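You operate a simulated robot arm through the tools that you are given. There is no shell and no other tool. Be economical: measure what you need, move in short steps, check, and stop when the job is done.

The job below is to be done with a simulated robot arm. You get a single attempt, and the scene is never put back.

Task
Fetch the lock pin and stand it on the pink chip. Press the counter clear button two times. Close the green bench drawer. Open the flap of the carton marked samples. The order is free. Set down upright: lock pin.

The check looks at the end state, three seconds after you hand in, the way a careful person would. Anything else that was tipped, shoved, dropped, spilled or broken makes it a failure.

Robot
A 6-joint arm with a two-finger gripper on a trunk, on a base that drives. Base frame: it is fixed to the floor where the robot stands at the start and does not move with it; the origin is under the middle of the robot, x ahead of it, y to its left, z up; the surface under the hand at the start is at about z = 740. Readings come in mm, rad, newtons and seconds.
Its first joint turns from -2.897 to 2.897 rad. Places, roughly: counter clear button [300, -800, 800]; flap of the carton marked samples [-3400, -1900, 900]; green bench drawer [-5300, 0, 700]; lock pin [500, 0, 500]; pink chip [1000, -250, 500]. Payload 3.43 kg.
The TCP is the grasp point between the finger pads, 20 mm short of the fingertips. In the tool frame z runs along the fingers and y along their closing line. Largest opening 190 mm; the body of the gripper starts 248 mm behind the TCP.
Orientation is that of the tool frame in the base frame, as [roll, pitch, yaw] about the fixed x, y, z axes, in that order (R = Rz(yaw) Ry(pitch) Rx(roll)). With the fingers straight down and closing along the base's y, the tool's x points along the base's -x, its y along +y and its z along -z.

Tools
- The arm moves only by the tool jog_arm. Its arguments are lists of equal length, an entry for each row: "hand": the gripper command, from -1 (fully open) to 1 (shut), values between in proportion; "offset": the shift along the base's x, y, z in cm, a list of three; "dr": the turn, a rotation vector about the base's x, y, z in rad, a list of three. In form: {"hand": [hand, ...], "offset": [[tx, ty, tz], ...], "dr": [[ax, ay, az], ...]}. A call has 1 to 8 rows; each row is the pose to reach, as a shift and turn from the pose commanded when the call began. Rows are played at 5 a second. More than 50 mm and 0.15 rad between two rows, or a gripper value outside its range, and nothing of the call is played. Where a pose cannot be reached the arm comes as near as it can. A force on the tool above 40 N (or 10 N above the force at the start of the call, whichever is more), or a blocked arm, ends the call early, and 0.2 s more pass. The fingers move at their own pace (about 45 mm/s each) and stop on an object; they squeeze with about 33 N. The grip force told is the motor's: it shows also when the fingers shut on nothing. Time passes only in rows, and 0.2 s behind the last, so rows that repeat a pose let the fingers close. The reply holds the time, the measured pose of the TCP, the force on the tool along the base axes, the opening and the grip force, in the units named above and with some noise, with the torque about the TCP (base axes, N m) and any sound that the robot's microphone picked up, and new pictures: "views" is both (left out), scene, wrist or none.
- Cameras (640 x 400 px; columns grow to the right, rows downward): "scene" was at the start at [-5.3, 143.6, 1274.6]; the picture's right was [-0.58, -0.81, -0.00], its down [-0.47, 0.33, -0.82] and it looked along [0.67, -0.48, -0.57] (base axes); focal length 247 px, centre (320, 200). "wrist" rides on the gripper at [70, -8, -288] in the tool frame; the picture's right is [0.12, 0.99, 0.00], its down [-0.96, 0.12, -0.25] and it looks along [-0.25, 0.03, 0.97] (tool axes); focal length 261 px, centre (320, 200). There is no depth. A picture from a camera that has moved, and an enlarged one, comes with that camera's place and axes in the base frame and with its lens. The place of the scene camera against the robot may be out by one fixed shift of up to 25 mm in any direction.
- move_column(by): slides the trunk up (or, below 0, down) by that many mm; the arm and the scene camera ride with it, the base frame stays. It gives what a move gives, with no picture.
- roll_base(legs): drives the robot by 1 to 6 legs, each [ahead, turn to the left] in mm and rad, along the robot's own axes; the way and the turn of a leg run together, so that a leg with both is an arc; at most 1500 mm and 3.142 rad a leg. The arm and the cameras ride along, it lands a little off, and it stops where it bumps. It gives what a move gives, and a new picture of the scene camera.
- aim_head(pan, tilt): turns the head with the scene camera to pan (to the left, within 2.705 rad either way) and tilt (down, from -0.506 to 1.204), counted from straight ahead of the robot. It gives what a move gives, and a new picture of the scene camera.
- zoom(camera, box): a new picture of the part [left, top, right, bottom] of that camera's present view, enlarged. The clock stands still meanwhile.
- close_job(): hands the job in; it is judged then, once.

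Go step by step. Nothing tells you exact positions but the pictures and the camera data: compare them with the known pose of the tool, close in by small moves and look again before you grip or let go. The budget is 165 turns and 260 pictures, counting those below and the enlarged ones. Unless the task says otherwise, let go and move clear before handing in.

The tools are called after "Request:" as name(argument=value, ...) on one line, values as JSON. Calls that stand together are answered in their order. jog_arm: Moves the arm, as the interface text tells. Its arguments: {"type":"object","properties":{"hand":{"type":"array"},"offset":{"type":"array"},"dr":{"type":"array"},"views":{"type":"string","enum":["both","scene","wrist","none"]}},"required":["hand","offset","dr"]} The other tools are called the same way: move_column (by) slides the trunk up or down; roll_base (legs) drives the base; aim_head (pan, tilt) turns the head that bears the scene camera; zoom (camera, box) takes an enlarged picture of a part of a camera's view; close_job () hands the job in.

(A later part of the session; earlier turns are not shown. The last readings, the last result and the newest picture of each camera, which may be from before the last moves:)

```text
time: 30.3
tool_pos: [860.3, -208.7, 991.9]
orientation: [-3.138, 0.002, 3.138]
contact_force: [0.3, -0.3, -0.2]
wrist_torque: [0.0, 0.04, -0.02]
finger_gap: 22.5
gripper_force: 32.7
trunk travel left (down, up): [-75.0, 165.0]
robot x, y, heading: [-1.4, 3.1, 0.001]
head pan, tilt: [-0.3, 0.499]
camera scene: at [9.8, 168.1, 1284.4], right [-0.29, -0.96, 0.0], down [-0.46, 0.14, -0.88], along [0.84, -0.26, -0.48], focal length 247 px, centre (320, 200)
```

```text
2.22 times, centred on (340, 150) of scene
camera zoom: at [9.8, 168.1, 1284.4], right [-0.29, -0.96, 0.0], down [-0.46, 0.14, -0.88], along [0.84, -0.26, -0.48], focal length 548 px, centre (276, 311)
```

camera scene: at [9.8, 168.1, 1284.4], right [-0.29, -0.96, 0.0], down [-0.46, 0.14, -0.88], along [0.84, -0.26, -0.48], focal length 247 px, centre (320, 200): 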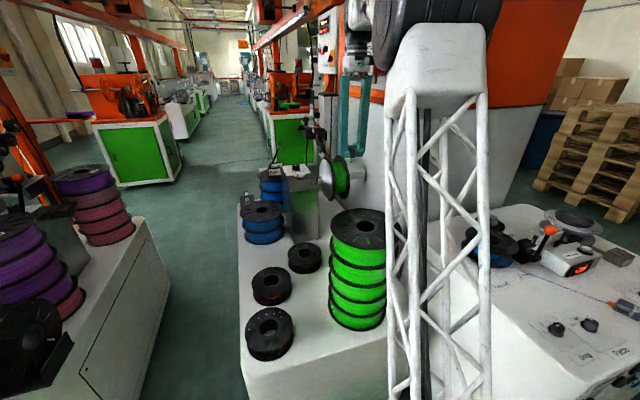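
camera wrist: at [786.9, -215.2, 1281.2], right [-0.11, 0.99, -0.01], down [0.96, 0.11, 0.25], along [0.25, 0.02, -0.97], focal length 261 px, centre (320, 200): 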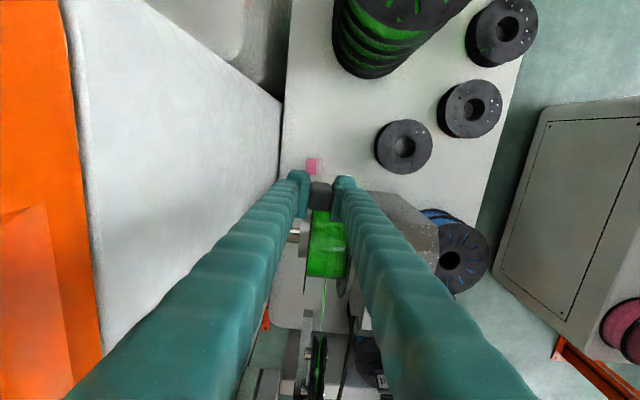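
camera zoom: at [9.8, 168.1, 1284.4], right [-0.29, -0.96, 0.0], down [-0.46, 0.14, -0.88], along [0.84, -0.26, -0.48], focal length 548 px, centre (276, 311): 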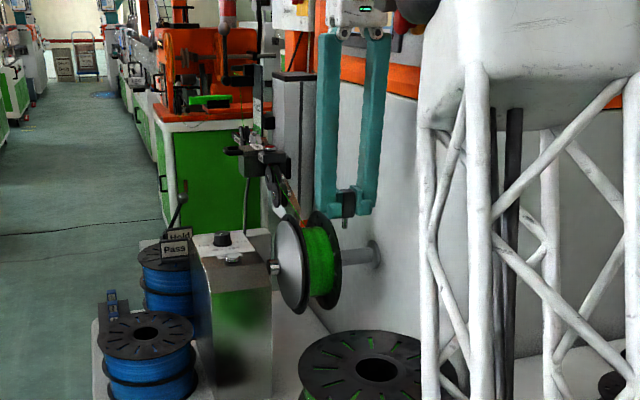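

The chip is about 42 mm square, centred near [878, -225]. The reel (R ≈ 95, axis near [955, -186, 847]) overhangs from behind, so I need the gripper tilted about 25° back. I'll set the pin down upright at a free spot near [812, -145], tilt in place, regrip, and then place it.

Request:
jog_arm(hand=[1, 1, 1, 1, 1, 1], offset=[[-4.8, 0, 0], [-4.8, 3.5, 0], [-4.8, 6.4, 0], [-4.8, 6.4, -4], [-4.8, 6.4, -8], [-4.8, 6.4, -12]], dr=[[0, 0, 0], [0, 0, -0.13], [0, 0, -0.26], [0, 0, -0.26], [0, 0, -0.26], [0, 0, -0.26]], views="both")

Request:
zoom(camera="wrist", box=[200, 100, 440, 250])

Request:
zoom(camera="scene", box=[260, 60, 420, 240])

```text
time: 31.7
tool_pos: [811.4, -145.0, 872.9]
orientation: [-3.137, 0.004, 2.879]
contact_force: [-0.2, 0.3, 0.2]
wrist_torque: [-0.02, -0.1, -0.01]
finger_gap: 22.1
gripper_force: 32.9
trunk travel left (down, up): [-75.0, 165.0]
robot x, y, heading: [0.1, 2.9, 0.001]
head pan, tilt: [-0.3, 0.499]
camera scene: at [9.5, 168.2, 1284.4], right [-0.29, -0.96, 0.0], down [-0.46, 0.14, -0.88], along [0.84, -0.26, -0.48], focal length 247 px, centre (320, 200)
camera wrist: at [740.9, -133.2, 1160.7], right [0.14, 0.99, -0.01], down [0.96, -0.14, 0.25], along [0.25, -0.04, -0.97], focal length 261 px, centre (320, 200)
```

scene: 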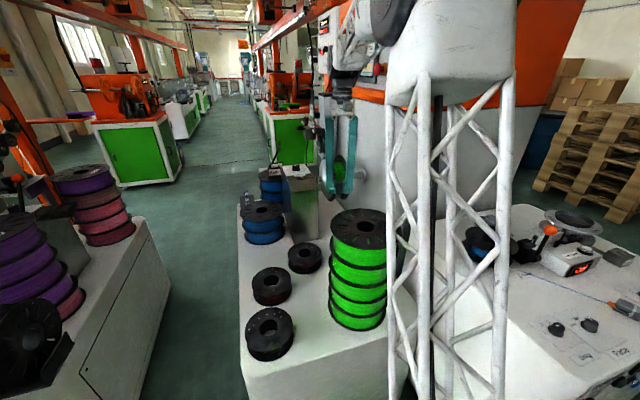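
wrist: 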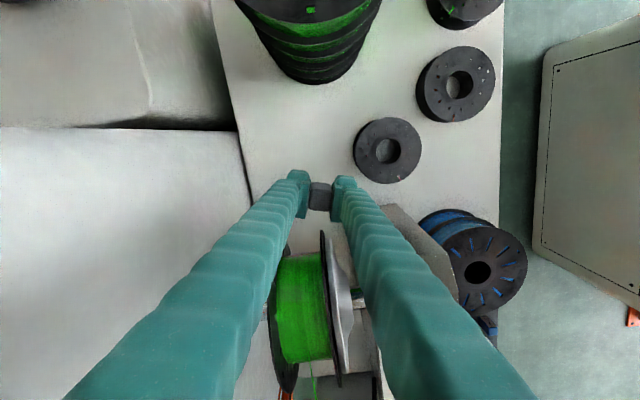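

```text
2.67 times, centred on (320, 175) of wrist
camera zoom: at [740.9, -133.2, 1160.7], right [0.14, 0.99, -0.01], down [0.96, -0.14, 0.25], along [0.25, -0.04, -0.97], focal length 695 px, centre (320, 267)
```

zoom: 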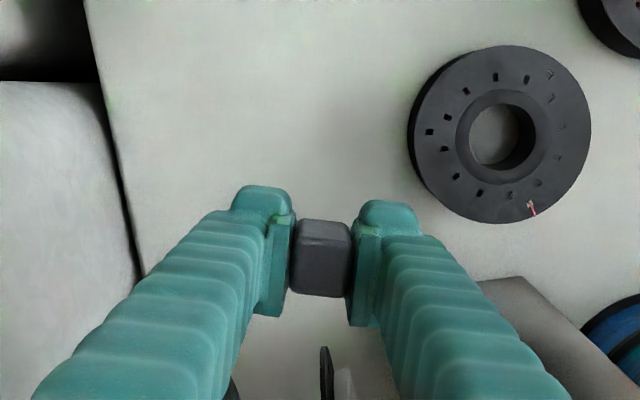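

```text
2.22 times, centred on (340, 150) of scene
camera zoom: at [9.5, 168.2, 1284.4], right [-0.29, -0.96, 0.0], down [-0.46, 0.14, -0.88], along [0.84, -0.26, -0.48], focal length 548 px, centre (276, 311)
```

zoom: 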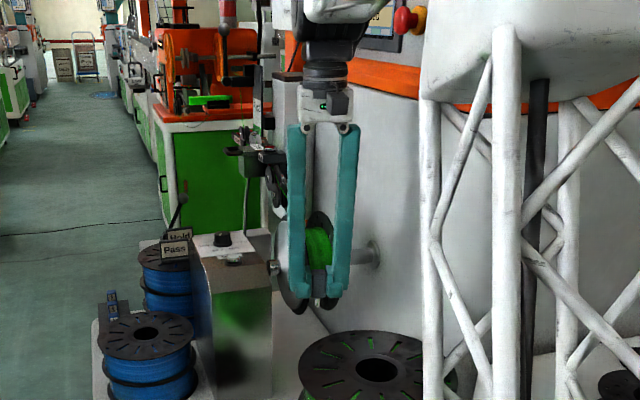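

The area below is free and the reel is clear in front. I'll descend to just above the bench.

Request:
jog_arm(hand=[1, 1, 1, 1, 1, 1], offset=[[0, 0, -4.5], [0, 0, -9], [0, 0, -13.5], [0, 0, -18], [0, 0, -22.5], [0, 0, -26]], dr=[[0, 0, 0], [0, 0, 0], [0, 0, 0], [0, 0, 0], [0, 0, 0], [0, 0, 0]], views="both")

Request:
zoom(camera="wrist", box=[240, 140, 400, 240])

```text
time: 33.1
tool_pos: [812.0, -147.1, 612.0]
orientation: [-3.138, 0.005, 2.877]
contact_force: [-1.1, -0.5, 1.0]
wrist_torque: [-0.02, -0.05, 0.04]
finger_gap: 22.4
gripper_force: 32.7
trunk travel left (down, up): [-75.0, 165.0]
robot x, y, heading: [2.2, -0.9, -0.002]
head pan, tilt: [-0.3, 0.499]
camera scene: at [9.5, 168.2, 1284.4], right [-0.29, -0.96, 0.0], down [-0.46, 0.14, -0.88], along [0.84, -0.26, -0.48], focal length 247 px, centre (320, 200)
camera wrist: at [740.8, -134.1, 900.2], right [0.14, 0.99, -0.01], down [0.96, -0.14, 0.25], along [0.25, -0.04, -0.97], focal length 261 px, centre (320, 200)
```

scene: 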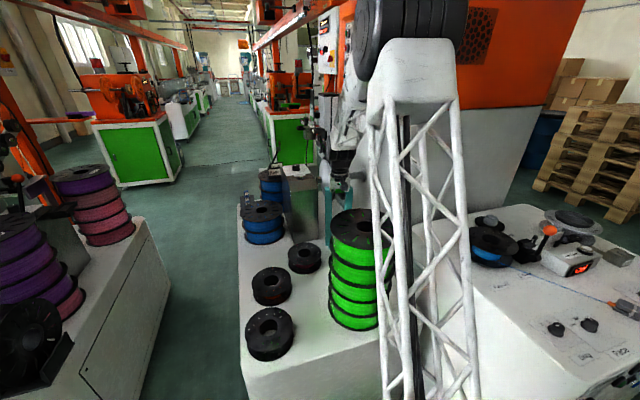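
wrist: 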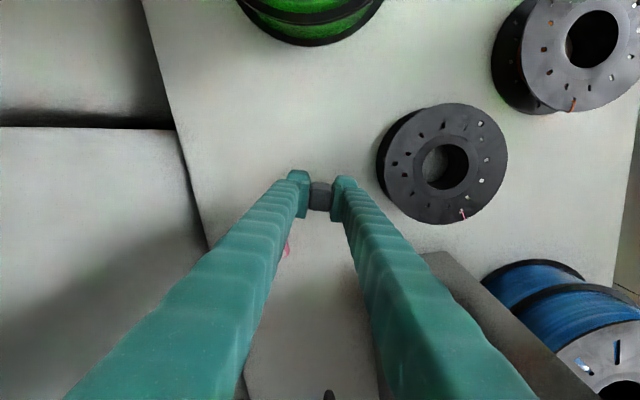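

```text
4.00 times, centred on (320, 190) of wrist
camera zoom: at [740.8, -134.1, 900.2], right [0.14, 0.99, -0.01], down [0.96, -0.14, 0.25], along [0.25, -0.04, -0.97], focal length 1043 px, centre (320, 240)
```

zoom: 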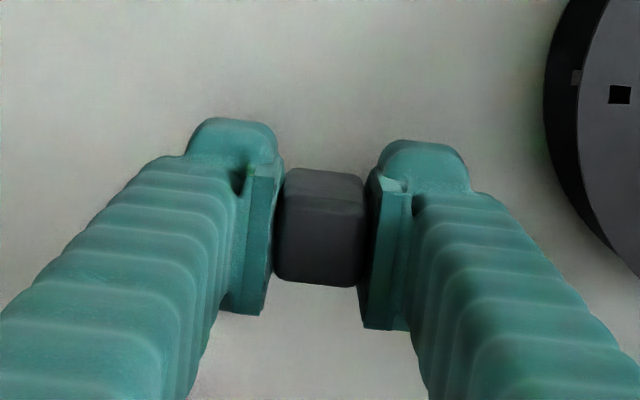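

Now a gentle descent to the bench.

Request:
jog_arm(hand=[1, 1, 1, 1, 1], offset=[[0, 0, -0.8], [0, 0, -1.2], [0, 0, -1.4], [0, 0, -1.6], [0, 0, -1.75]], dr=[[0, 0, 0], [0, 0, 0], [0, 0, 0], [0, 0, 0], [0, 0, 0]], views="none")

```text
time: 34.3
tool_pos: [812.3, -146.9, 596.0]
orientation: [-3.137, 0.004, 2.878]
contact_force: [-0.3, -0.9, 0.7]
wrist_torque: [-0.01, -0.03, -0.03]
finger_gap: 22.4
gripper_force: 33.0
trunk travel left (down, up): [-75.0, 165.0]
robot x, y, heading: [-1.5, 0.8, -0.002]
head pan, tilt: [-0.3, 0.499]
```

Request:
jog_arm(hand=[1, 1, 1, 1], offset=[[0, 0, -0.1], [0, 0, -0.2], [0, 0, -0.3], [0, 0, -0.4]], dr=[[0, 0, 0], [0, 0, 0], [0, 0, 0], [0, 0, 0]], views="none")

```text
time: 35.3
tool_pos: [810.9, -145.9, 592.8]
orientation: [-3.136, 0.005, 2.879]
contact_force: [-3.6, -0.8, 15.6]
wrist_torque: [-0.03, 0.14, 0.0]
finger_gap: 22.5
gripper_force: 33.1
trunk travel left (down, up): [-75.0, 165.0]
robot x, y, heading: [-3.9, -1.4, 0.001]
head pan, tilt: [-0.3, 0.499]
```

Contact at z ≈ 593. I'll relieve the pressure and open a little, then check that the pin stands.

Request:
jog_arm(hand=[1, 0.5, 0.5, 0.5], offset=[[0, 0, 0.1], [0, 0, 0.1], [0, 0, 0.1], [0, 0, 0.1]], dr=[[0, 0, 0], [0, 0, 0], [0, 0, 0], [0, 0, 0]], views="none")

Request:
zoom(camera="wrist", box=[270, 165, 370, 227])

```text
time: 36.3
tool_pos: [811.5, -145.8, 592.6]
orientation: [-3.138, 0.004, 2.878]
contact_force: [0.3, 0.0, -0.7]
wrist_torque: [-0.01, -0.02, 0.03]
finger_gap: 47.4
gripper_force: 0.1
trunk travel left (down, up): [-75.0, 165.0]
robot x, y, heading: [0.0, 1.2, 0.003]
head pan, tilt: [-0.3, 0.499]
```

```text
6.40 times, centred on (320, 196) of wrist
camera zoom: at [741.0, -132.9, 880.6], right [0.14, 0.99, -0.01], down [0.96, -0.14, 0.25], along [0.25, -0.04, -0.97], focal length 1668 px, centre (320, 226)
```

zoom: 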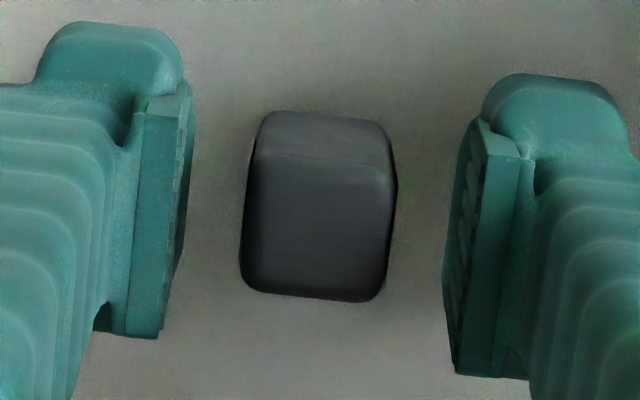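

The pin stands alone. With the fingers open I'll tilt the hand 0.436 rad back about its closing axis, raising it 5 mm.

Request:
jog_arm(hand=[0.5, 0.5, 0.5, 0.5], offset=[[0, 0, 0.5], [0, 0, 0.5], [0, 0, 0.5], [0, 0, 0.5]], dr=[[-0.0373, -0.1403, 0], [-0.0746, -0.2806, 0], [-0.112, -0.421, 0], [-0.112, -0.421, 0]], views="both")

Request:
zoom(camera="wrist", box=[240, 140, 400, 240])

```text
time: 37.0
tool_pos: [825.8, -147.7, 606.0]
orientation: [-3.136, 0.359, 2.881]
contact_force: [18.0, -1.7, 10.3]
wrist_torque: [0.73, 6.51, -0.17]
finger_gap: 47.5
gripper_force: 0.0
trunk travel left (down, up): [-75.0, 165.0]
robot x, y, heading: [0.9, 1.9, 0.005]
head pan, tilt: [-0.3, 0.499]
stopped in row 3: the force on the tool passed its limit at 176 N (the readings are from after the stop); the commanded pose is now the measured one
camera scene: at [10.5, 168.2, 1284.5], right [-0.29, -0.96, 0.0], down [-0.46, 0.14, -0.88], along [0.84, -0.26, -0.48], focal length 247 px, centre (320, 200)
camera wrist: at [662.0, -110.7, 851.9], right [0.15, 0.99, -0.05], down [0.82, -0.1, 0.57], along [0.56, -0.12, -0.82], focal length 261 px, centre (320, 200)
```

scene: 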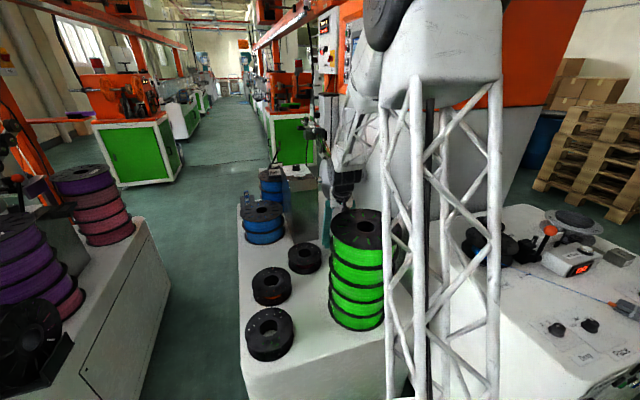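
wrist: 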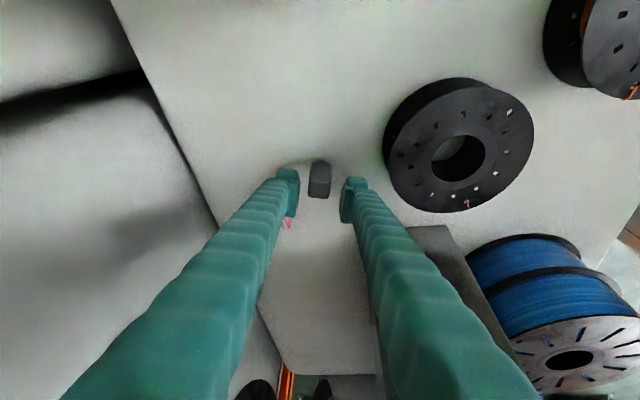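

```text
4.00 times, centred on (320, 190) of wrist
camera zoom: at [662.0, -110.7, 851.9], right [0.15, 0.99, -0.05], down [0.82, -0.1, 0.57], along [0.56, -0.12, -0.82], focal length 1043 px, centre (320, 240)
```

zoom: 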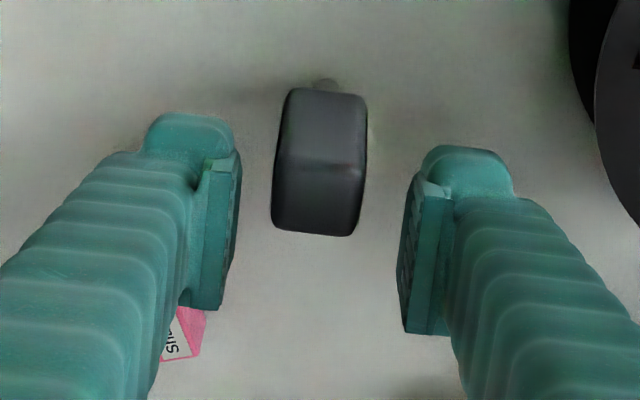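

The hand touched something behind it, probably the wrist camera or wrist against the stack's edge. I'll tilt back at once to release the contact and then inspect.

Request:
jog_arm(hand=[0.5, 0.5], offset=[[0, 0, 0], [0, 0, 0]], dr=[[0.025, 0.0966, 0], [0.0373, 0.1403, 0]], views="scene")

Request:
zoom(camera="scene", box=[300, 140, 420, 340])

```text
time: 37.6
tool_pos: [823.0, -147.9, 607.0]
orientation: [-3.136, 0.211, 2.881]
contact_force: [0.0, -0.4, 0.5]
wrist_torque: [-0.02, 0.0, 0.0]
finger_gap: 47.3
gripper_force: 0.0
trunk travel left (down, up): [-75.0, 165.0]
robot x, y, heading: [2.6, 1.3, 0.002]
head pan, tilt: [-0.3, 0.499]
camera scene: at [9.7, 168.2, 1284.4], right [-0.29, -0.96, 0.0], down [-0.46, 0.14, -0.88], along [0.84, -0.26, -0.48], focal length 247 px, centre (320, 200)
```

scene: 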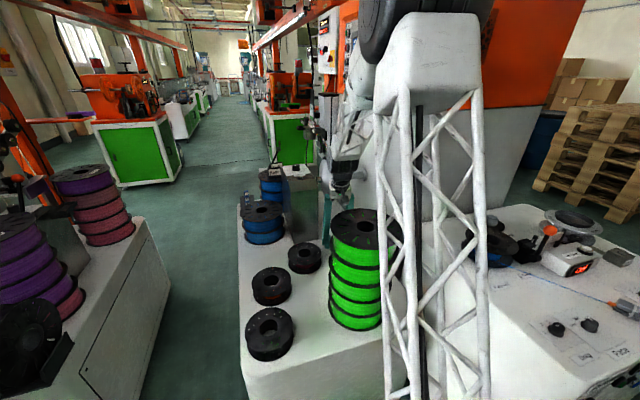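

```text
2.00 times, centred on (360, 240) of scene
camera zoom: at [9.7, 168.2, 1284.4], right [-0.29, -0.96, 0.0], down [-0.46, 0.14, -0.88], along [0.84, -0.26, -0.48], focal length 494 px, centre (240, 120)
```

zoom: 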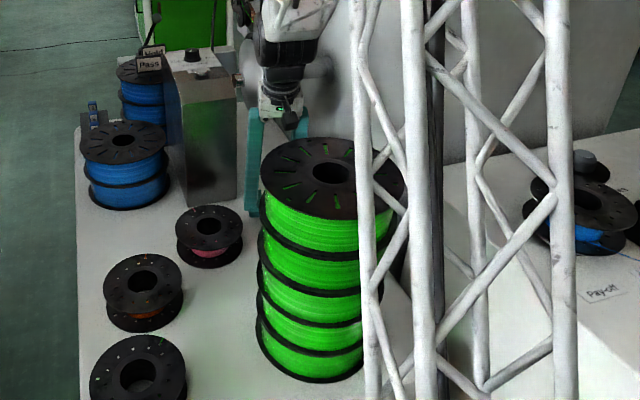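

The contact point matches the wrist-camera housing against the stack's top edge, and the stack looks unmoved and still aligned. I'll go back to vertical over the pin and regrip. Then I'll yaw it to about -40° so a tilted hand leans away from both the stack and the reel.

Request:
jog_arm(hand=[0.5, 0.5, 0.5, 0.5], offset=[[-0.5, 0.1, 0], [-1.15, 0.2, 0], [-1.15, 0.2, -1.3], [-1.15, 0.2, -1.3]], dr=[[0.0272, 0.102, 0], [0.0549, 0.206, 0], [0.0549, 0.206, 0], [0.0549, 0.206, 0]], views="none")

Request:
zoom(camera="wrist", box=[270, 165, 370, 227])

```text
time: 38.6
tool_pos: [812.2, -144.9, 594.8]
orientation: [-3.136, -0.002, 2.882]
contact_force: [-0.5, 0.1, 0.2]
wrist_torque: [0.01, -0.01, 0.01]
finger_gap: 47.6
gripper_force: 0.0
trunk travel left (down, up): [-75.0, 165.0]
robot x, y, heading: [-2.3, 2.0, 0.004]
head pan, tilt: [-0.3, 0.499]
```

```text
6.40 times, centred on (320, 196) of wrist
camera zoom: at [741.7, -133.6, 882.6], right [0.14, 0.99, -0.01], down [0.96, -0.14, 0.25], along [0.24, -0.04, -0.97], focal length 1668 px, centre (320, 226)
```

zoom: 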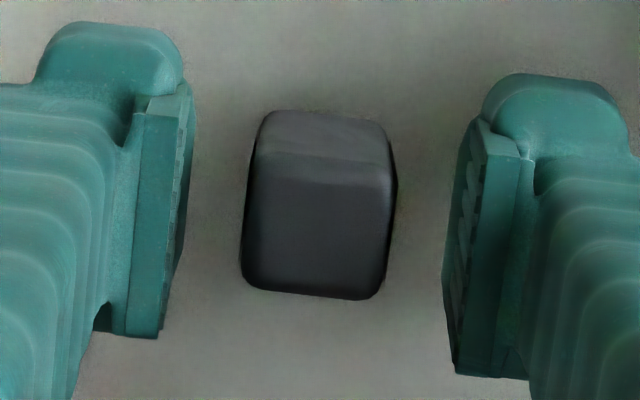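

The pin is undisturbed. Now I'll regrip, lift 25 mm and turn by -0.437 rad.

Request:
jog_arm(hand=[0.8, 1, 1, 1, 1, 1, 1], offset=[[0, 0, 0], [0, 0, 0], [0, 0, 0], [0, 0, 0], [0, 0, 1], [0, 0, 2.5], [0, 0, 2.5]], dr=[[0, 0, 0], [0, 0, 0], [0, 0, 0], [0, 0, 0], [0, 0, 0], [0, 0, 0], [0, 0, 0]], views="none")

Request:
jog_arm(hand=[1, 1, 1, 1], offset=[[0, 0, 0], [0, 0, 0], [0, 0, 0], [0, 0, 0]], dr=[[0, 0, -0.146], [0, 0, -0.292], [0, 0, -0.437], [0, 0, -0.437]], views="wrist")

Request:
zoom(camera="wrist", box=[240, 140, 400, 240])

```text
time: 40.2
tool_pos: [812.9, -145.7, 618.4]
orientation: [-3.136, -0.002, 2.882]
contact_force: [-0.9, -0.4, 0.2]
wrist_torque: [0.03, 0.0, -0.03]
finger_gap: 22.6
gripper_force: 32.8
trunk travel left (down, up): [-75.0, 165.0]
robot x, y, heading: [-1.8, 2.9, 0.003]
head pan, tilt: [-0.3, 0.499]
```

```text
time: 41.2
tool_pos: [813.3, -144.8, 617.6]
orientation: [-3.136, -0.002, 2.443]
contact_force: [0.2, -0.1, -0.8]
wrist_torque: [0.01, 0.0, -0.02]
finger_gap: 22.5
gripper_force: 32.8
trunk travel left (down, up): [-75.0, 165.0]
robot x, y, heading: [3.8, -2.6, -0.002]
head pan, tilt: [-0.3, 0.499]
camera wrist: at [754.1, -104.9, 906.4], right [0.55, 0.84, -0.01], down [0.81, -0.53, 0.25], along [0.2, -0.14, -0.97], focal length 261 px, centre (320, 200)
```

wrist: 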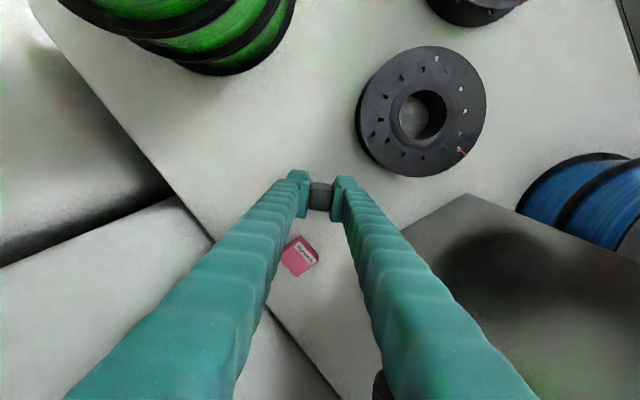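

```text
4.00 times, centred on (320, 190) of wrist
camera zoom: at [754.1, -104.9, 906.4], right [0.55, 0.84, -0.01], down [0.81, -0.53, 0.25], along [0.2, -0.14, -0.97], focal length 1043 px, centre (320, 240)
```

zoom: 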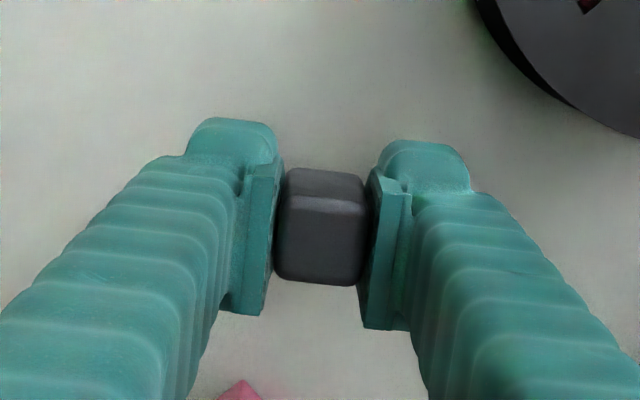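

The turn is done and the chip reads about [875, -221]. I'll set the pin down again here.

Request:
jog_arm(hand=[1, 1, 1, 1, 1], offset=[[0, 0, -1.2], [0, 0, -2.0], [0, 0, -2.3], [0, 0, -2.45], [0, 0, -2.55]], dr=[[0, 0, 0], [0, 0, 0], [0, 0, 0], [0, 0, 0], [0, 0, 0]], views="none")

```text
time: 42.4
tool_pos: [813.4, -145.5, 594.2]
orientation: [-3.137, -0.001, 2.443]
contact_force: [-4.1, 0.2, 19.7]
wrist_torque: [0.01, 0.24, 0.03]
finger_gap: 22.4
gripper_force: 33.1
trunk travel left (down, up): [-75.0, 165.0]
robot x, y, heading: [3.1, -1.8, 0.01]
head pan, tilt: [-0.3, 0.499]
```

Contact made. I'll relieve, open and start tilting in small steps with a 5 mm raise.

Request:
jog_arm(hand=[1, 0.5, 0.5, 0.5, 0.5], offset=[[0, 0, 0.15], [0, 0, 0.15], [0, 0, 0.15], [0, 0, 0.15], [0, 0, 0.5]], dr=[[0, 0, 0], [0, 0, 0], [0, 0, 0], [0, 0, 0], [0, 0, 0]], views="none")

Request:
zoom(camera="wrist", box=[270, 165, 370, 227])

Request:
jog_arm(hand=[0.5, 0.5, 0.5, 0.5], offset=[[0, 0, 0.1], [0, 0, 0.2], [0, 0, 0.2], [0, 0, 0.2]], dr=[[-0.045, -0.0536, 0], [-0.09, -0.107, 0], [-0.135, -0.161, 0], [-0.18, -0.2145, 0]], views="wrist")

```text
time: 43.6
tool_pos: [811.7, -146.6, 597.4]
orientation: [-3.137, -0.002, 2.444]
contact_force: [-0.9, -0.4, 0.0]
wrist_torque: [-0.04, 0.01, 0.05]
finger_gap: 47.7
gripper_force: 0.0
trunk travel left (down, up): [-75.0, 165.0]
robot x, y, heading: [-0.1, -5.1, 0.001]
head pan, tilt: [-0.3, 0.499]
```

```text
6.40 times, centred on (320, 196) of wrist
camera zoom: at [753.7, -105.5, 885.3], right [0.55, 0.84, -0.01], down [0.81, -0.53, 0.25], along [0.2, -0.14, -0.97], focal length 1668 px, centre (320, 226)
```

zoom: 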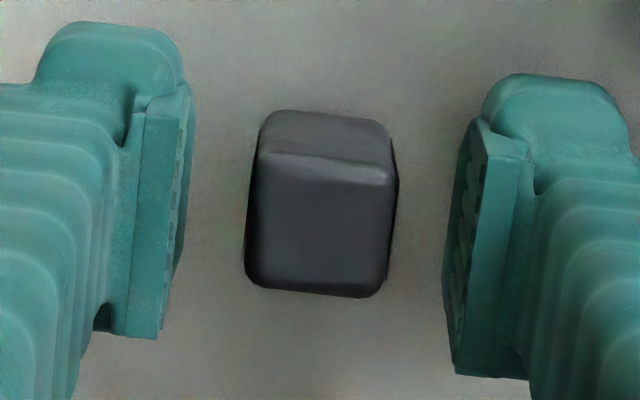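

```text
time: 44.6
tool_pos: [812.3, -145.4, 599.6]
orientation: [-3.136, 0.278, 2.444]
contact_force: [-0.6, -0.6, 0.2]
wrist_torque: [0.03, -0.02, -0.01]
finger_gap: 47.4
gripper_force: 0.1
trunk travel left (down, up): [-75.0, 165.0]
robot x, y, heading: [1.6, -2.6, 0.004]
head pan, tilt: [-0.3, 0.499]
camera wrist: at [695.2, -55.6, 857.0], right [0.55, 0.83, -0.04], down [0.73, -0.46, 0.5], along [0.4, -0.3, -0.86], focal length 261 px, centre (320, 200)
```

wrist: 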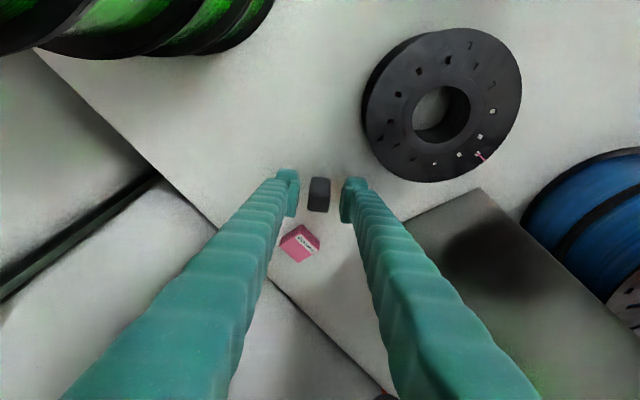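

The tilt is clean so far, and I'm continuing to 0.42 rad.

Request:
jog_arm(hand=[0.5, 0.5, 0.5], offset=[[0, 0, 0], [0, 0, 0], [0, 0, 0]], dr=[[-0.045, -0.0536, 0], [-0.09, -0.107, 0], [-0.09, -0.107, 0]], views="wrist")

Request:
zoom(camera="wrist", box=[270, 155, 370, 217])

```text
time: 45.4
tool_pos: [812.6, -145.9, 600.5]
orientation: [-3.137, 0.42, 2.444]
contact_force: [0.5, 0.4, 0.0]
wrist_torque: [0.02, 0.02, -0.04]
finger_gap: 47.3
gripper_force: 0.0
trunk travel left (down, up): [-75.0, 165.0]
robot x, y, heading: [-1.2, 0.9, -0.005]
head pan, tilt: [-0.3, 0.499]
camera wrist: at [668.2, -33.4, 834.6], right [0.56, 0.83, -0.05], down [0.67, -0.41, 0.62], along [0.49, -0.38, -0.78], focal length 261 px, centre (320, 200)
```

wrist: 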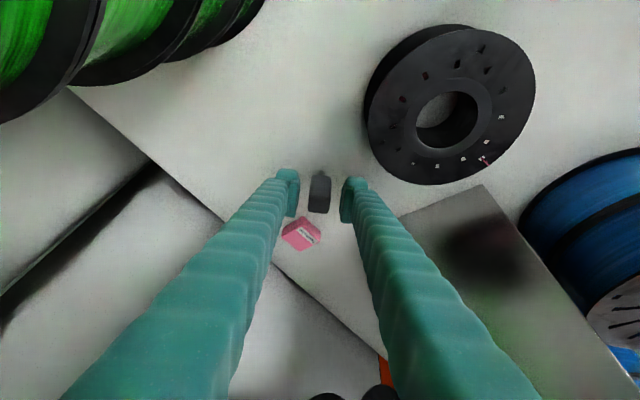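

```text
6.40 times, centred on (320, 186) of wrist
camera zoom: at [668.2, -33.4, 834.6], right [0.56, 0.83, -0.05], down [0.67, -0.41, 0.62], along [0.49, -0.38, -0.78], focal length 1668 px, centre (320, 290)
```

zoom: 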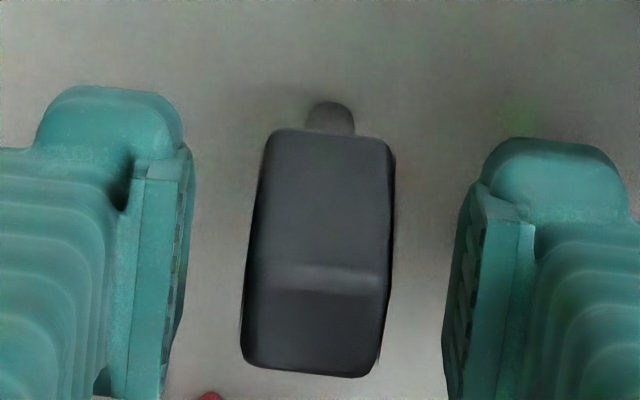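

The pin is well centred between the tilted pads. Closing and lifting 50 mm.

Request:
jog_arm(hand=[0.8, 1, 1, 1, 1, 1, 1, 1], offset=[[0, 0, 0], [0, 0, 0], [0, 0, 0], [0, 0, 0], [0, 0, 1], [0, 0, 3], [0, 0, 5], [0, 0, 5]], dr=[[0, 0, 0], [0, 0, 0], [0, 0, 0], [0, 0, 0], [0, 0, 0], [0, 0, 0], [0, 0, 0], [0, 0, 0]], views="wrist")

Request:
zoom(camera="wrist", box=[260, 150, 380, 250])

```text
time: 47.2
tool_pos: [813.8, -147.0, 649.8]
orientation: [-3.137, 0.419, 2.444]
contact_force: [0.6, 0.1, 0.1]
wrist_torque: [-0.01, 0.03, 0.0]
finger_gap: 22.4
gripper_force: 33.1
trunk travel left (down, up): [-75.0, 165.0]
robot x, y, heading: [0.9, 2.0, 0.002]
head pan, tilt: [-0.3, 0.499]
camera wrist: at [669.3, -34.3, 885.0], right [0.56, 0.83, -0.05], down [0.67, -0.41, 0.62], along [0.49, -0.38, -0.79], focal length 261 px, centre (320, 200)
```

wrist: 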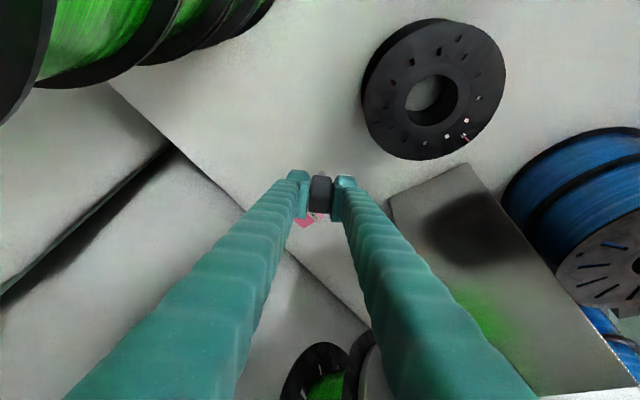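

```text
4.00 times, centred on (320, 200) of wrist
camera zoom: at [669.3, -34.3, 885.0], right [0.56, 0.83, -0.05], down [0.67, -0.41, 0.62], along [0.49, -0.38, -0.79], focal length 1043 px, centre (320, 200)
```

zoom: 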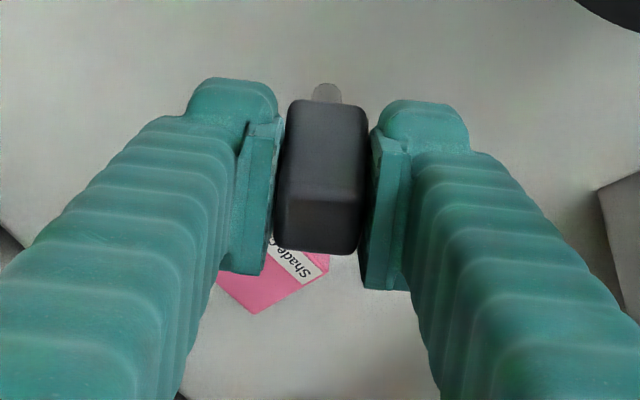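

I'll carry the pin over the chip to about [874.5, -221.5] at this height, and then check.

Request:
jog_arm(hand=[1, 1, 1, 1], offset=[[1.5, -2.5, 0], [3.0, -5.0, 0], [4.8, -7.2, 0], [6.0, -7.4, 0]], dr=[[0, 0, 0], [0, 0, 0], [0, 0, 0], [0, 0, 0]], views="both")

Request:
zoom(camera="wrist", box=[260, 130, 380, 230])

```text
time: 48.2
tool_pos: [873.0, -219.7, 651.2]
orientation: [-3.137, 0.418, 2.444]
contact_force: [0.8, 1.1, -0.5]
wrist_torque: [0.03, 0.0, 0.0]
finger_gap: 22.3
gripper_force: 32.7
trunk travel left (down, up): [-75.0, 165.0]
robot x, y, heading: [-0.5, 2.1, -0.0]
head pan, tilt: [-0.3, 0.499]
camera scene: at [9.9, 168.2, 1284.4], right [-0.29, -0.96, 0.0], down [-0.46, 0.14, -0.88], along [0.84, -0.26, -0.48], focal length 247 px, centre (320, 200)
camera wrist: at [730.0, -109.0, 885.1], right [0.56, 0.83, -0.05], down [0.67, -0.41, 0.62], along [0.49, -0.38, -0.79], focal length 261 px, centre (320, 200)
```

scene: 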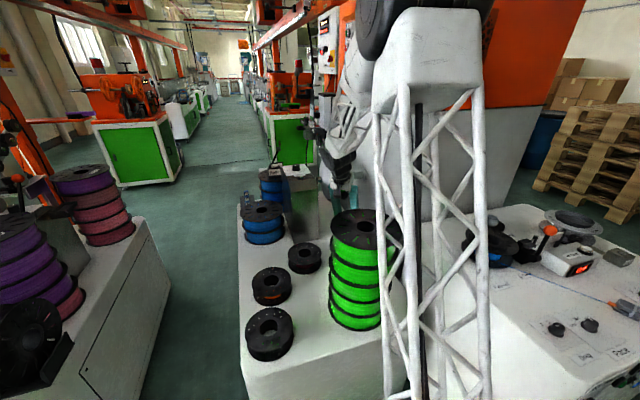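
wrist: 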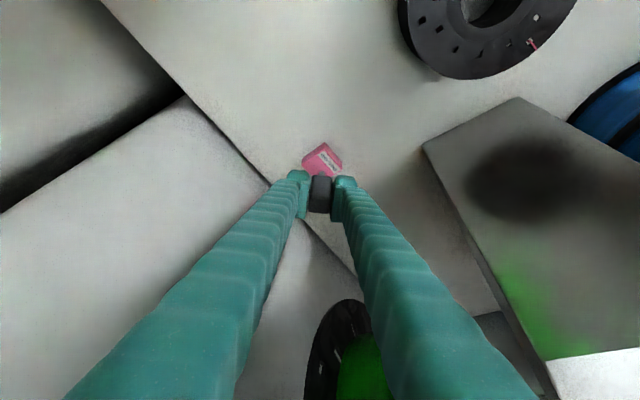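

```text
4.00 times, centred on (320, 180) of wrist
camera zoom: at [730.0, -109.0, 885.1], right [0.56, 0.83, -0.05], down [0.67, -0.41, 0.62], along [0.49, -0.38, -0.79], focal length 1043 px, centre (320, 280)
```

zoom: 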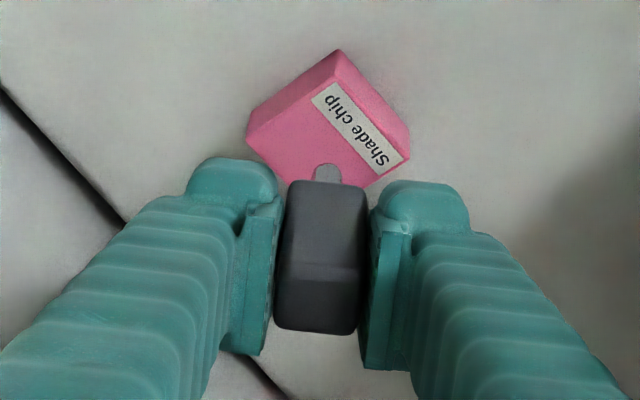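

The pin would land about 8 mm short of the chip's centre, which I take to be [879, -225]. I'll shift by (+5, -5) mm, lower 20 mm and recheck.

Request:
jog_arm(hand=[1, 1, 1, 1], offset=[[0.5, -0.5, 0], [0.5, -0.5, -1], [0.5, -0.5, -2], [0.5, -0.5, -2]], dr=[[0, 0, 0], [0, 0, 0], [0, 0, 0], [0, 0, 0]], views="none")

Request:
zoom(camera="wrist", box=[260, 130, 380, 230])

```text
time: 49.2
tool_pos: [877.6, -223.9, 629.0]
orientation: [-3.136, 0.418, 2.442]
contact_force: [0.2, 0.5, 0.0]
wrist_torque: [0.0, -0.02, -0.02]
finger_gap: 22.1
gripper_force: 32.8
trunk travel left (down, up): [-75.0, 165.0]
robot x, y, heading: [-0.3, -0.9, -0.003]
head pan, tilt: [-0.3, 0.499]
```

```text
4.00 times, centred on (320, 180) of wrist
camera zoom: at [734.1, -113.1, 864.5], right [0.56, 0.83, -0.05], down [0.67, -0.41, 0.62], along [0.49, -0.38, -0.79], focal length 1043 px, centre (320, 280)
```

zoom: 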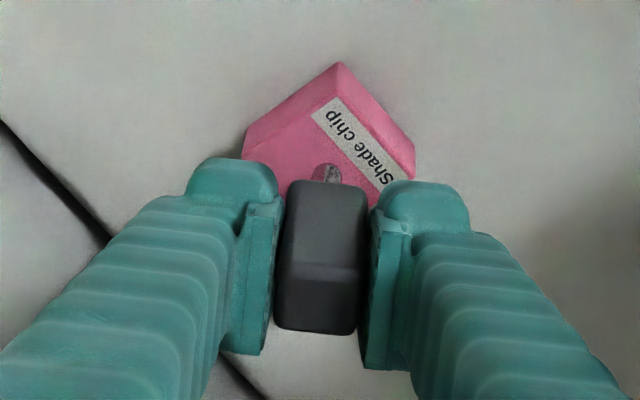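

The stem will land close to the chip's centre. Lowering gently.

Request:
jog_arm(hand=[1, 1, 1, 1, 1], offset=[[0, 0, -0.4], [0, 0, -0.7], [0, 0, -0.85], [0, 0, -0.95], [0, 0, -1.05]], dr=[[0, 0, 0], [0, 0, 0], [0, 0, 0], [0, 0, 0], [0, 0, 0]], views="none")

Request:
zoom(camera="wrist", box=[270, 130, 370, 210])

```text
time: 50.4
tool_pos: [878.9, -225.0, 619.7]
orientation: [-3.138, 0.42, 2.445]
contact_force: [-1.9, 1.3, 12.0]
wrist_torque: [0.04, 0.16, 0.01]
finger_gap: 22.6
gripper_force: 33.7
trunk travel left (down, up): [-75.0, 165.0]
robot x, y, heading: [-2.8, -1.1, 0.002]
head pan, tilt: [-0.3, 0.499]
```

```text
5.00 times, centred on (320, 170) of wrist
camera zoom: at [733.6, -113.1, 855.1], right [0.56, 0.83, -0.05], down [0.67, -0.41, 0.62], along [0.49, -0.38, -0.78], focal length 1303 px, centre (320, 350)
```

zoom: 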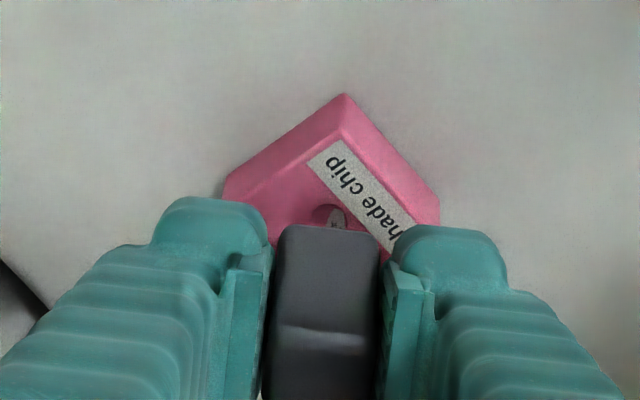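

It is in contact near the chip's centre. Relieving and opening.

Request:
jog_arm(hand=[1, 0.85, 0.7, 0.5, 0.5], offset=[[0, 0, 0.08], [0, 0, 0.08], [0, 0, 0.08], [0, 0, 0.08], [0, 0, 0.08]], dr=[[0, 0, 0], [0, 0, 0], [0, 0, 0], [0, 0, 0], [0, 0, 0]], views="none")

Request:
zoom(camera="wrist", box=[270, 130, 370, 210])

```text
time: 51.6
tool_pos: [878.7, -225.2, 619.1]
orientation: [-3.136, 0.418, 2.443]
contact_force: [0.0, -0.7, 0.2]
wrist_torque: [0.01, 0.01, -0.01]
finger_gap: 47.6
gripper_force: 0.0
trunk travel left (down, up): [-75.0, 165.0]
robot x, y, heading: [5.8, 0.4, -0.001]
head pan, tilt: [-0.3, 0.499]
```

```text
5.00 times, centred on (320, 170) of wrist
camera zoom: at [733.6, -112.9, 854.5], right [0.56, 0.83, -0.05], down [0.67, -0.41, 0.62], along [0.49, -0.38, -0.79], focal length 1303 px, centre (320, 350)
```

zoom: 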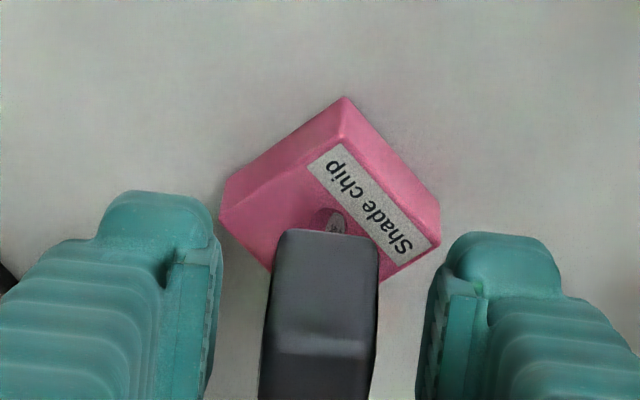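

The pin stands on the chip. I'm backing straight out along the tool axis.

Request:
jog_arm(hand=[0.5, 0.5, 0.5, 0.5, 0.5, 0.5], offset=[[-0.31, 0.26, 0.91], [-1.24, 1.04, 3.66], [-2.5, 2.1, 7.3], [-3.9, 3.3, 11.5], [-5.4, 4.6, 16], [-7, 6, 20.5]], dr=[[0, 0, 0], [0, 0, 0], [0, 0, 0], [0, 0, 0], [0, 0, 0], [0, 0, 0]], views="wrist")

Request:
zoom(camera="wrist", box=[240, 80, 400, 180])

```text
time: 53.0
tool_pos: [809.0, -162.6, 824.8]
orientation: [-3.135, 0.419, 2.446]
contact_force: [0.9, -0.1, -1.1]
wrist_torque: [-0.04, 0.09, -0.01]
finger_gap: 47.7
gripper_force: 0.0
trunk travel left (down, up): [-75.0, 165.0]
robot x, y, heading: [4.3, -1.0, 0.003]
head pan, tilt: [-0.3, 0.499]
camera wrist: at [665.1, -51.4, 1058.7], right [0.56, 0.83, -0.05], down [0.67, -0.41, 0.62], along [0.49, -0.38, -0.79], focal length 261 px, centre (320, 200)
```

wrist: 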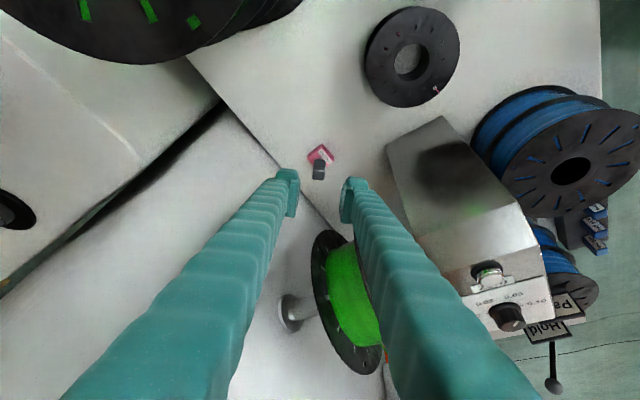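

```text
4.00 times, centred on (320, 130) of wrist
camera zoom: at [665.1, -51.4, 1058.7], right [0.56, 0.83, -0.05], down [0.67, -0.41, 0.62], along [0.49, -0.38, -0.79], focal length 1043 px, centre (320, 480)
```

zoom: 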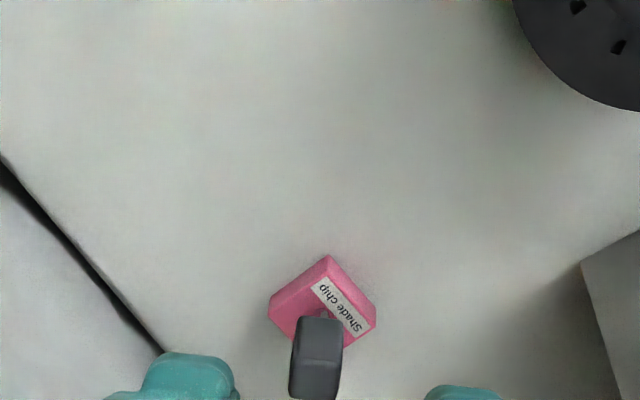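

The pin stands upright on the chip. Now I'll raise the hand, untilt it and retract it toward the robot for driving.

Request:
jog_arm(hand=[0.5, 0.5, 0.5, 0.5, 0.5, 0.5, 0.5, 0.5], offset=[[0, 0, 4.5], [0, 0, 9], [0, 0, 13.5], [0, 0, 18], [0, 0, 22], [-2, 1.5, 25], [-5, 4, 28], [-8, 6.5, 30]], dr=[[0, 0, 0], [0, 0, 0], [0, 0, 0], [0, 0, 0], [0, 0, 0], [0.09, 0.107, 0], [0.18, 0.2145, 0], [0.268, 0.319, 0]], views="none")

Request:
jog_arm(hand=[0.5, 0.7, 1, 1, 1, 1, 1, 1], offset=[[-4.5, 1, 0], [-9, 2.5, 0], [-13.5, 4, 0], [-18, 5.5, 0], [-22.5, 7, 0], [-27, 8, 0], [-31.5, 9, 0], [-36, 10, 0]], dr=[[0, 0, 0], [0, 0, 0], [0, 0, 0], [0, 0, 0], [0, 0, 0], [0, 0, 0], [0, 0, 0], [0, 0, 0]], views="wrist")

Request:
aim_head(pan=-0.2, tilt=0.9)

```text
time: 54.8
tool_pos: [729.1, -101.6, 1125.6]
orientation: [-3.136, 0.002, 2.446]
contact_force: [-1.2, 0.5, 0.4]
wrist_torque: [-0.01, -0.08, 0.0]
finger_gap: 47.4
gripper_force: 0.2
trunk travel left (down, up): [-75.0, 165.0]
robot x, y, heading: [-1.1, 0.3, 0.006]
head pan, tilt: [-0.3, 0.499]
```

```text
time: 56.6
tool_pos: [366.4, 1.6, 1123.3]
orientation: [-3.138, 0.001, 2.445]
contact_force: [1.6, -0.4, -0.4]
wrist_torque: [-0.03, 0.28, -0.03]
finger_gap: 0.0
gripper_force: 32.6
trunk travel left (down, up): [-75.0, 165.0]
robot x, y, heading: [3.9, 0.9, 0.004]
head pan, tilt: [-0.3, 0.499]
camera wrist: at [307.9, 42.4, 1412.1], right [0.55, 0.84, -0.01], down [0.81, -0.53, 0.25], along [0.2, -0.14, -0.97], focal length 261 px, centre (320, 200)
```

wrist: 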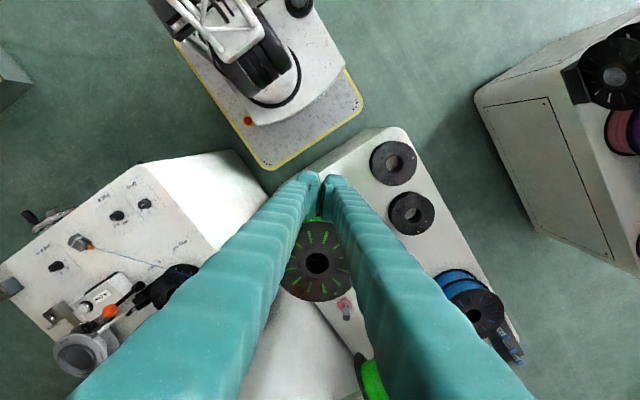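

```text
time: 57.5
tool_pos: [367.3, 1.4, 1124.1]
orientation: [-3.138, 0.002, 2.444]
contact_force: [1.1, 0.7, 1.4]
wrist_torque: [0.01, 0.0, 0.01]
finger_gap: 0.0
gripper_force: 33.0
trunk travel left (down, up): [-75.0, 165.0]
robot x, y, heading: [1.2, 0.1, 0.003]
head pan, tilt: [-0.201, 0.901]
camera scene: at [-3.0, 180.0, 1250.6], right [-0.2, -0.98, 0.0], down [-0.77, 0.16, -0.62], along [0.61, -0.12, -0.78], focal length 247 px, centre (320, 200)
```

scene: 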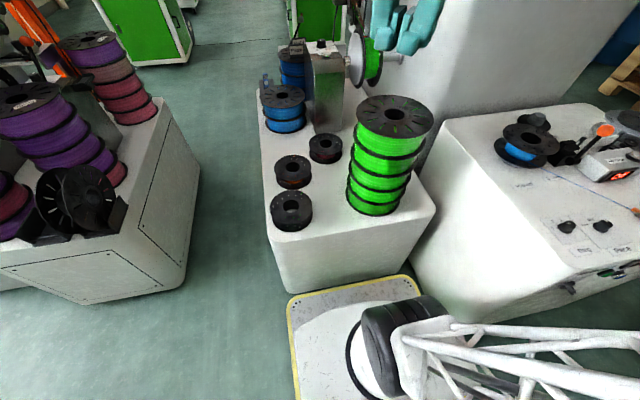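

The stack is exactly as before. Now I'll look behind the robot toward the carton and the drawer.

Request:
aim_head(pan=2.6, tilt=0.3)

Request:
aim_head(pan=-2.6, tilt=0.3)

```text
time: 59.9
tool_pos: [366.8, 1.3, 1125.5]
orientation: [-3.135, 0.001, 2.444]
contact_force: [0.7, 0.8, 1.2]
wrist_torque: [-0.03, -0.01, 0.0]
finger_gap: 0.0
gripper_force: 33.2
trunk travel left (down, up): [-75.0, 165.0]
robot x, y, heading: [-1.7, -2.0, 0.003]
head pan, tilt: [2.601, 0.3]
camera scene: at [-157.1, 243.0, 1302.8], right [0.51, 0.86, 0.0], down [0.25, -0.15, -0.96], along [-0.82, 0.49, -0.3], focal length 247 px, centre (320, 200)
```

scene: 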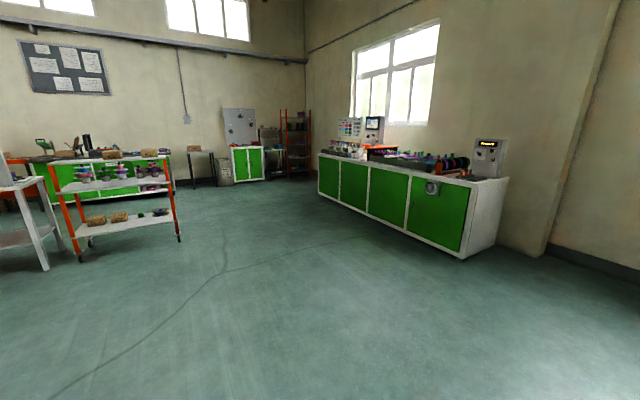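

```text
time: 64.0
tool_pos: [366.4, 1.2, 1124.0]
orientation: [-3.136, 0.002, 2.443]
contact_force: [0.6, 0.7, -0.3]
wrist_torque: [0.03, -0.01, 0.01]
finger_gap: 0.0
gripper_force: 33.8
trunk travel left (down, up): [-75.0, 165.0]
robot x, y, heading: [-2.8, -0.0, -0.001]
head pan, tilt: [-2.601, 0.3]
camera scene: at [-157.0, 146.8, 1302.8], right [-0.52, 0.86, 0.0], down [0.25, 0.15, -0.96], along [-0.82, -0.49, -0.3], focal length 247 px, centre (320, 200)
```

scene: 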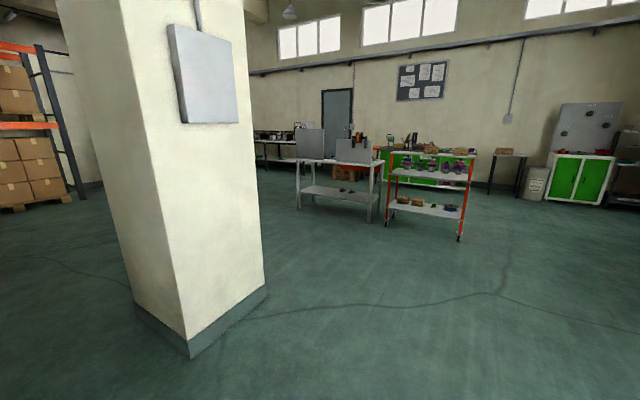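

The table with boxes lies in the carton's direction, and the green benches are beyond it. I'll zoom on both.

Request:
zoom(camera="scene", box=[270, 110, 510, 250])

Request:
zoom(camera="scene", box=[285, 110, 405, 200])

```text
2.67 times, centred on (390, 180) of scene
camera zoom: at [-157.0, 146.8, 1302.8], right [-0.52, 0.86, 0.0], down [0.25, 0.15, -0.96], along [-0.82, -0.49, -0.3], focal length 658 px, centre (133, 253)
```

zoom: 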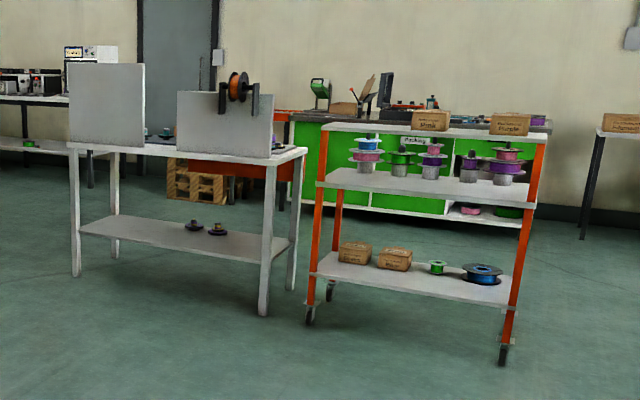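

```text
4.44 times, centred on (345, 155) of scene
camera zoom: at [-157.0, 146.8, 1302.8], right [-0.52, 0.86, 0.0], down [0.25, 0.15, -0.96], along [-0.82, -0.49, -0.3], focal length 1097 px, centre (209, 400)
```

zoom: 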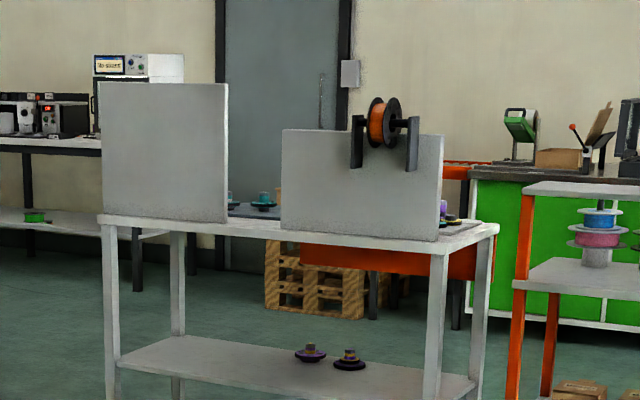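

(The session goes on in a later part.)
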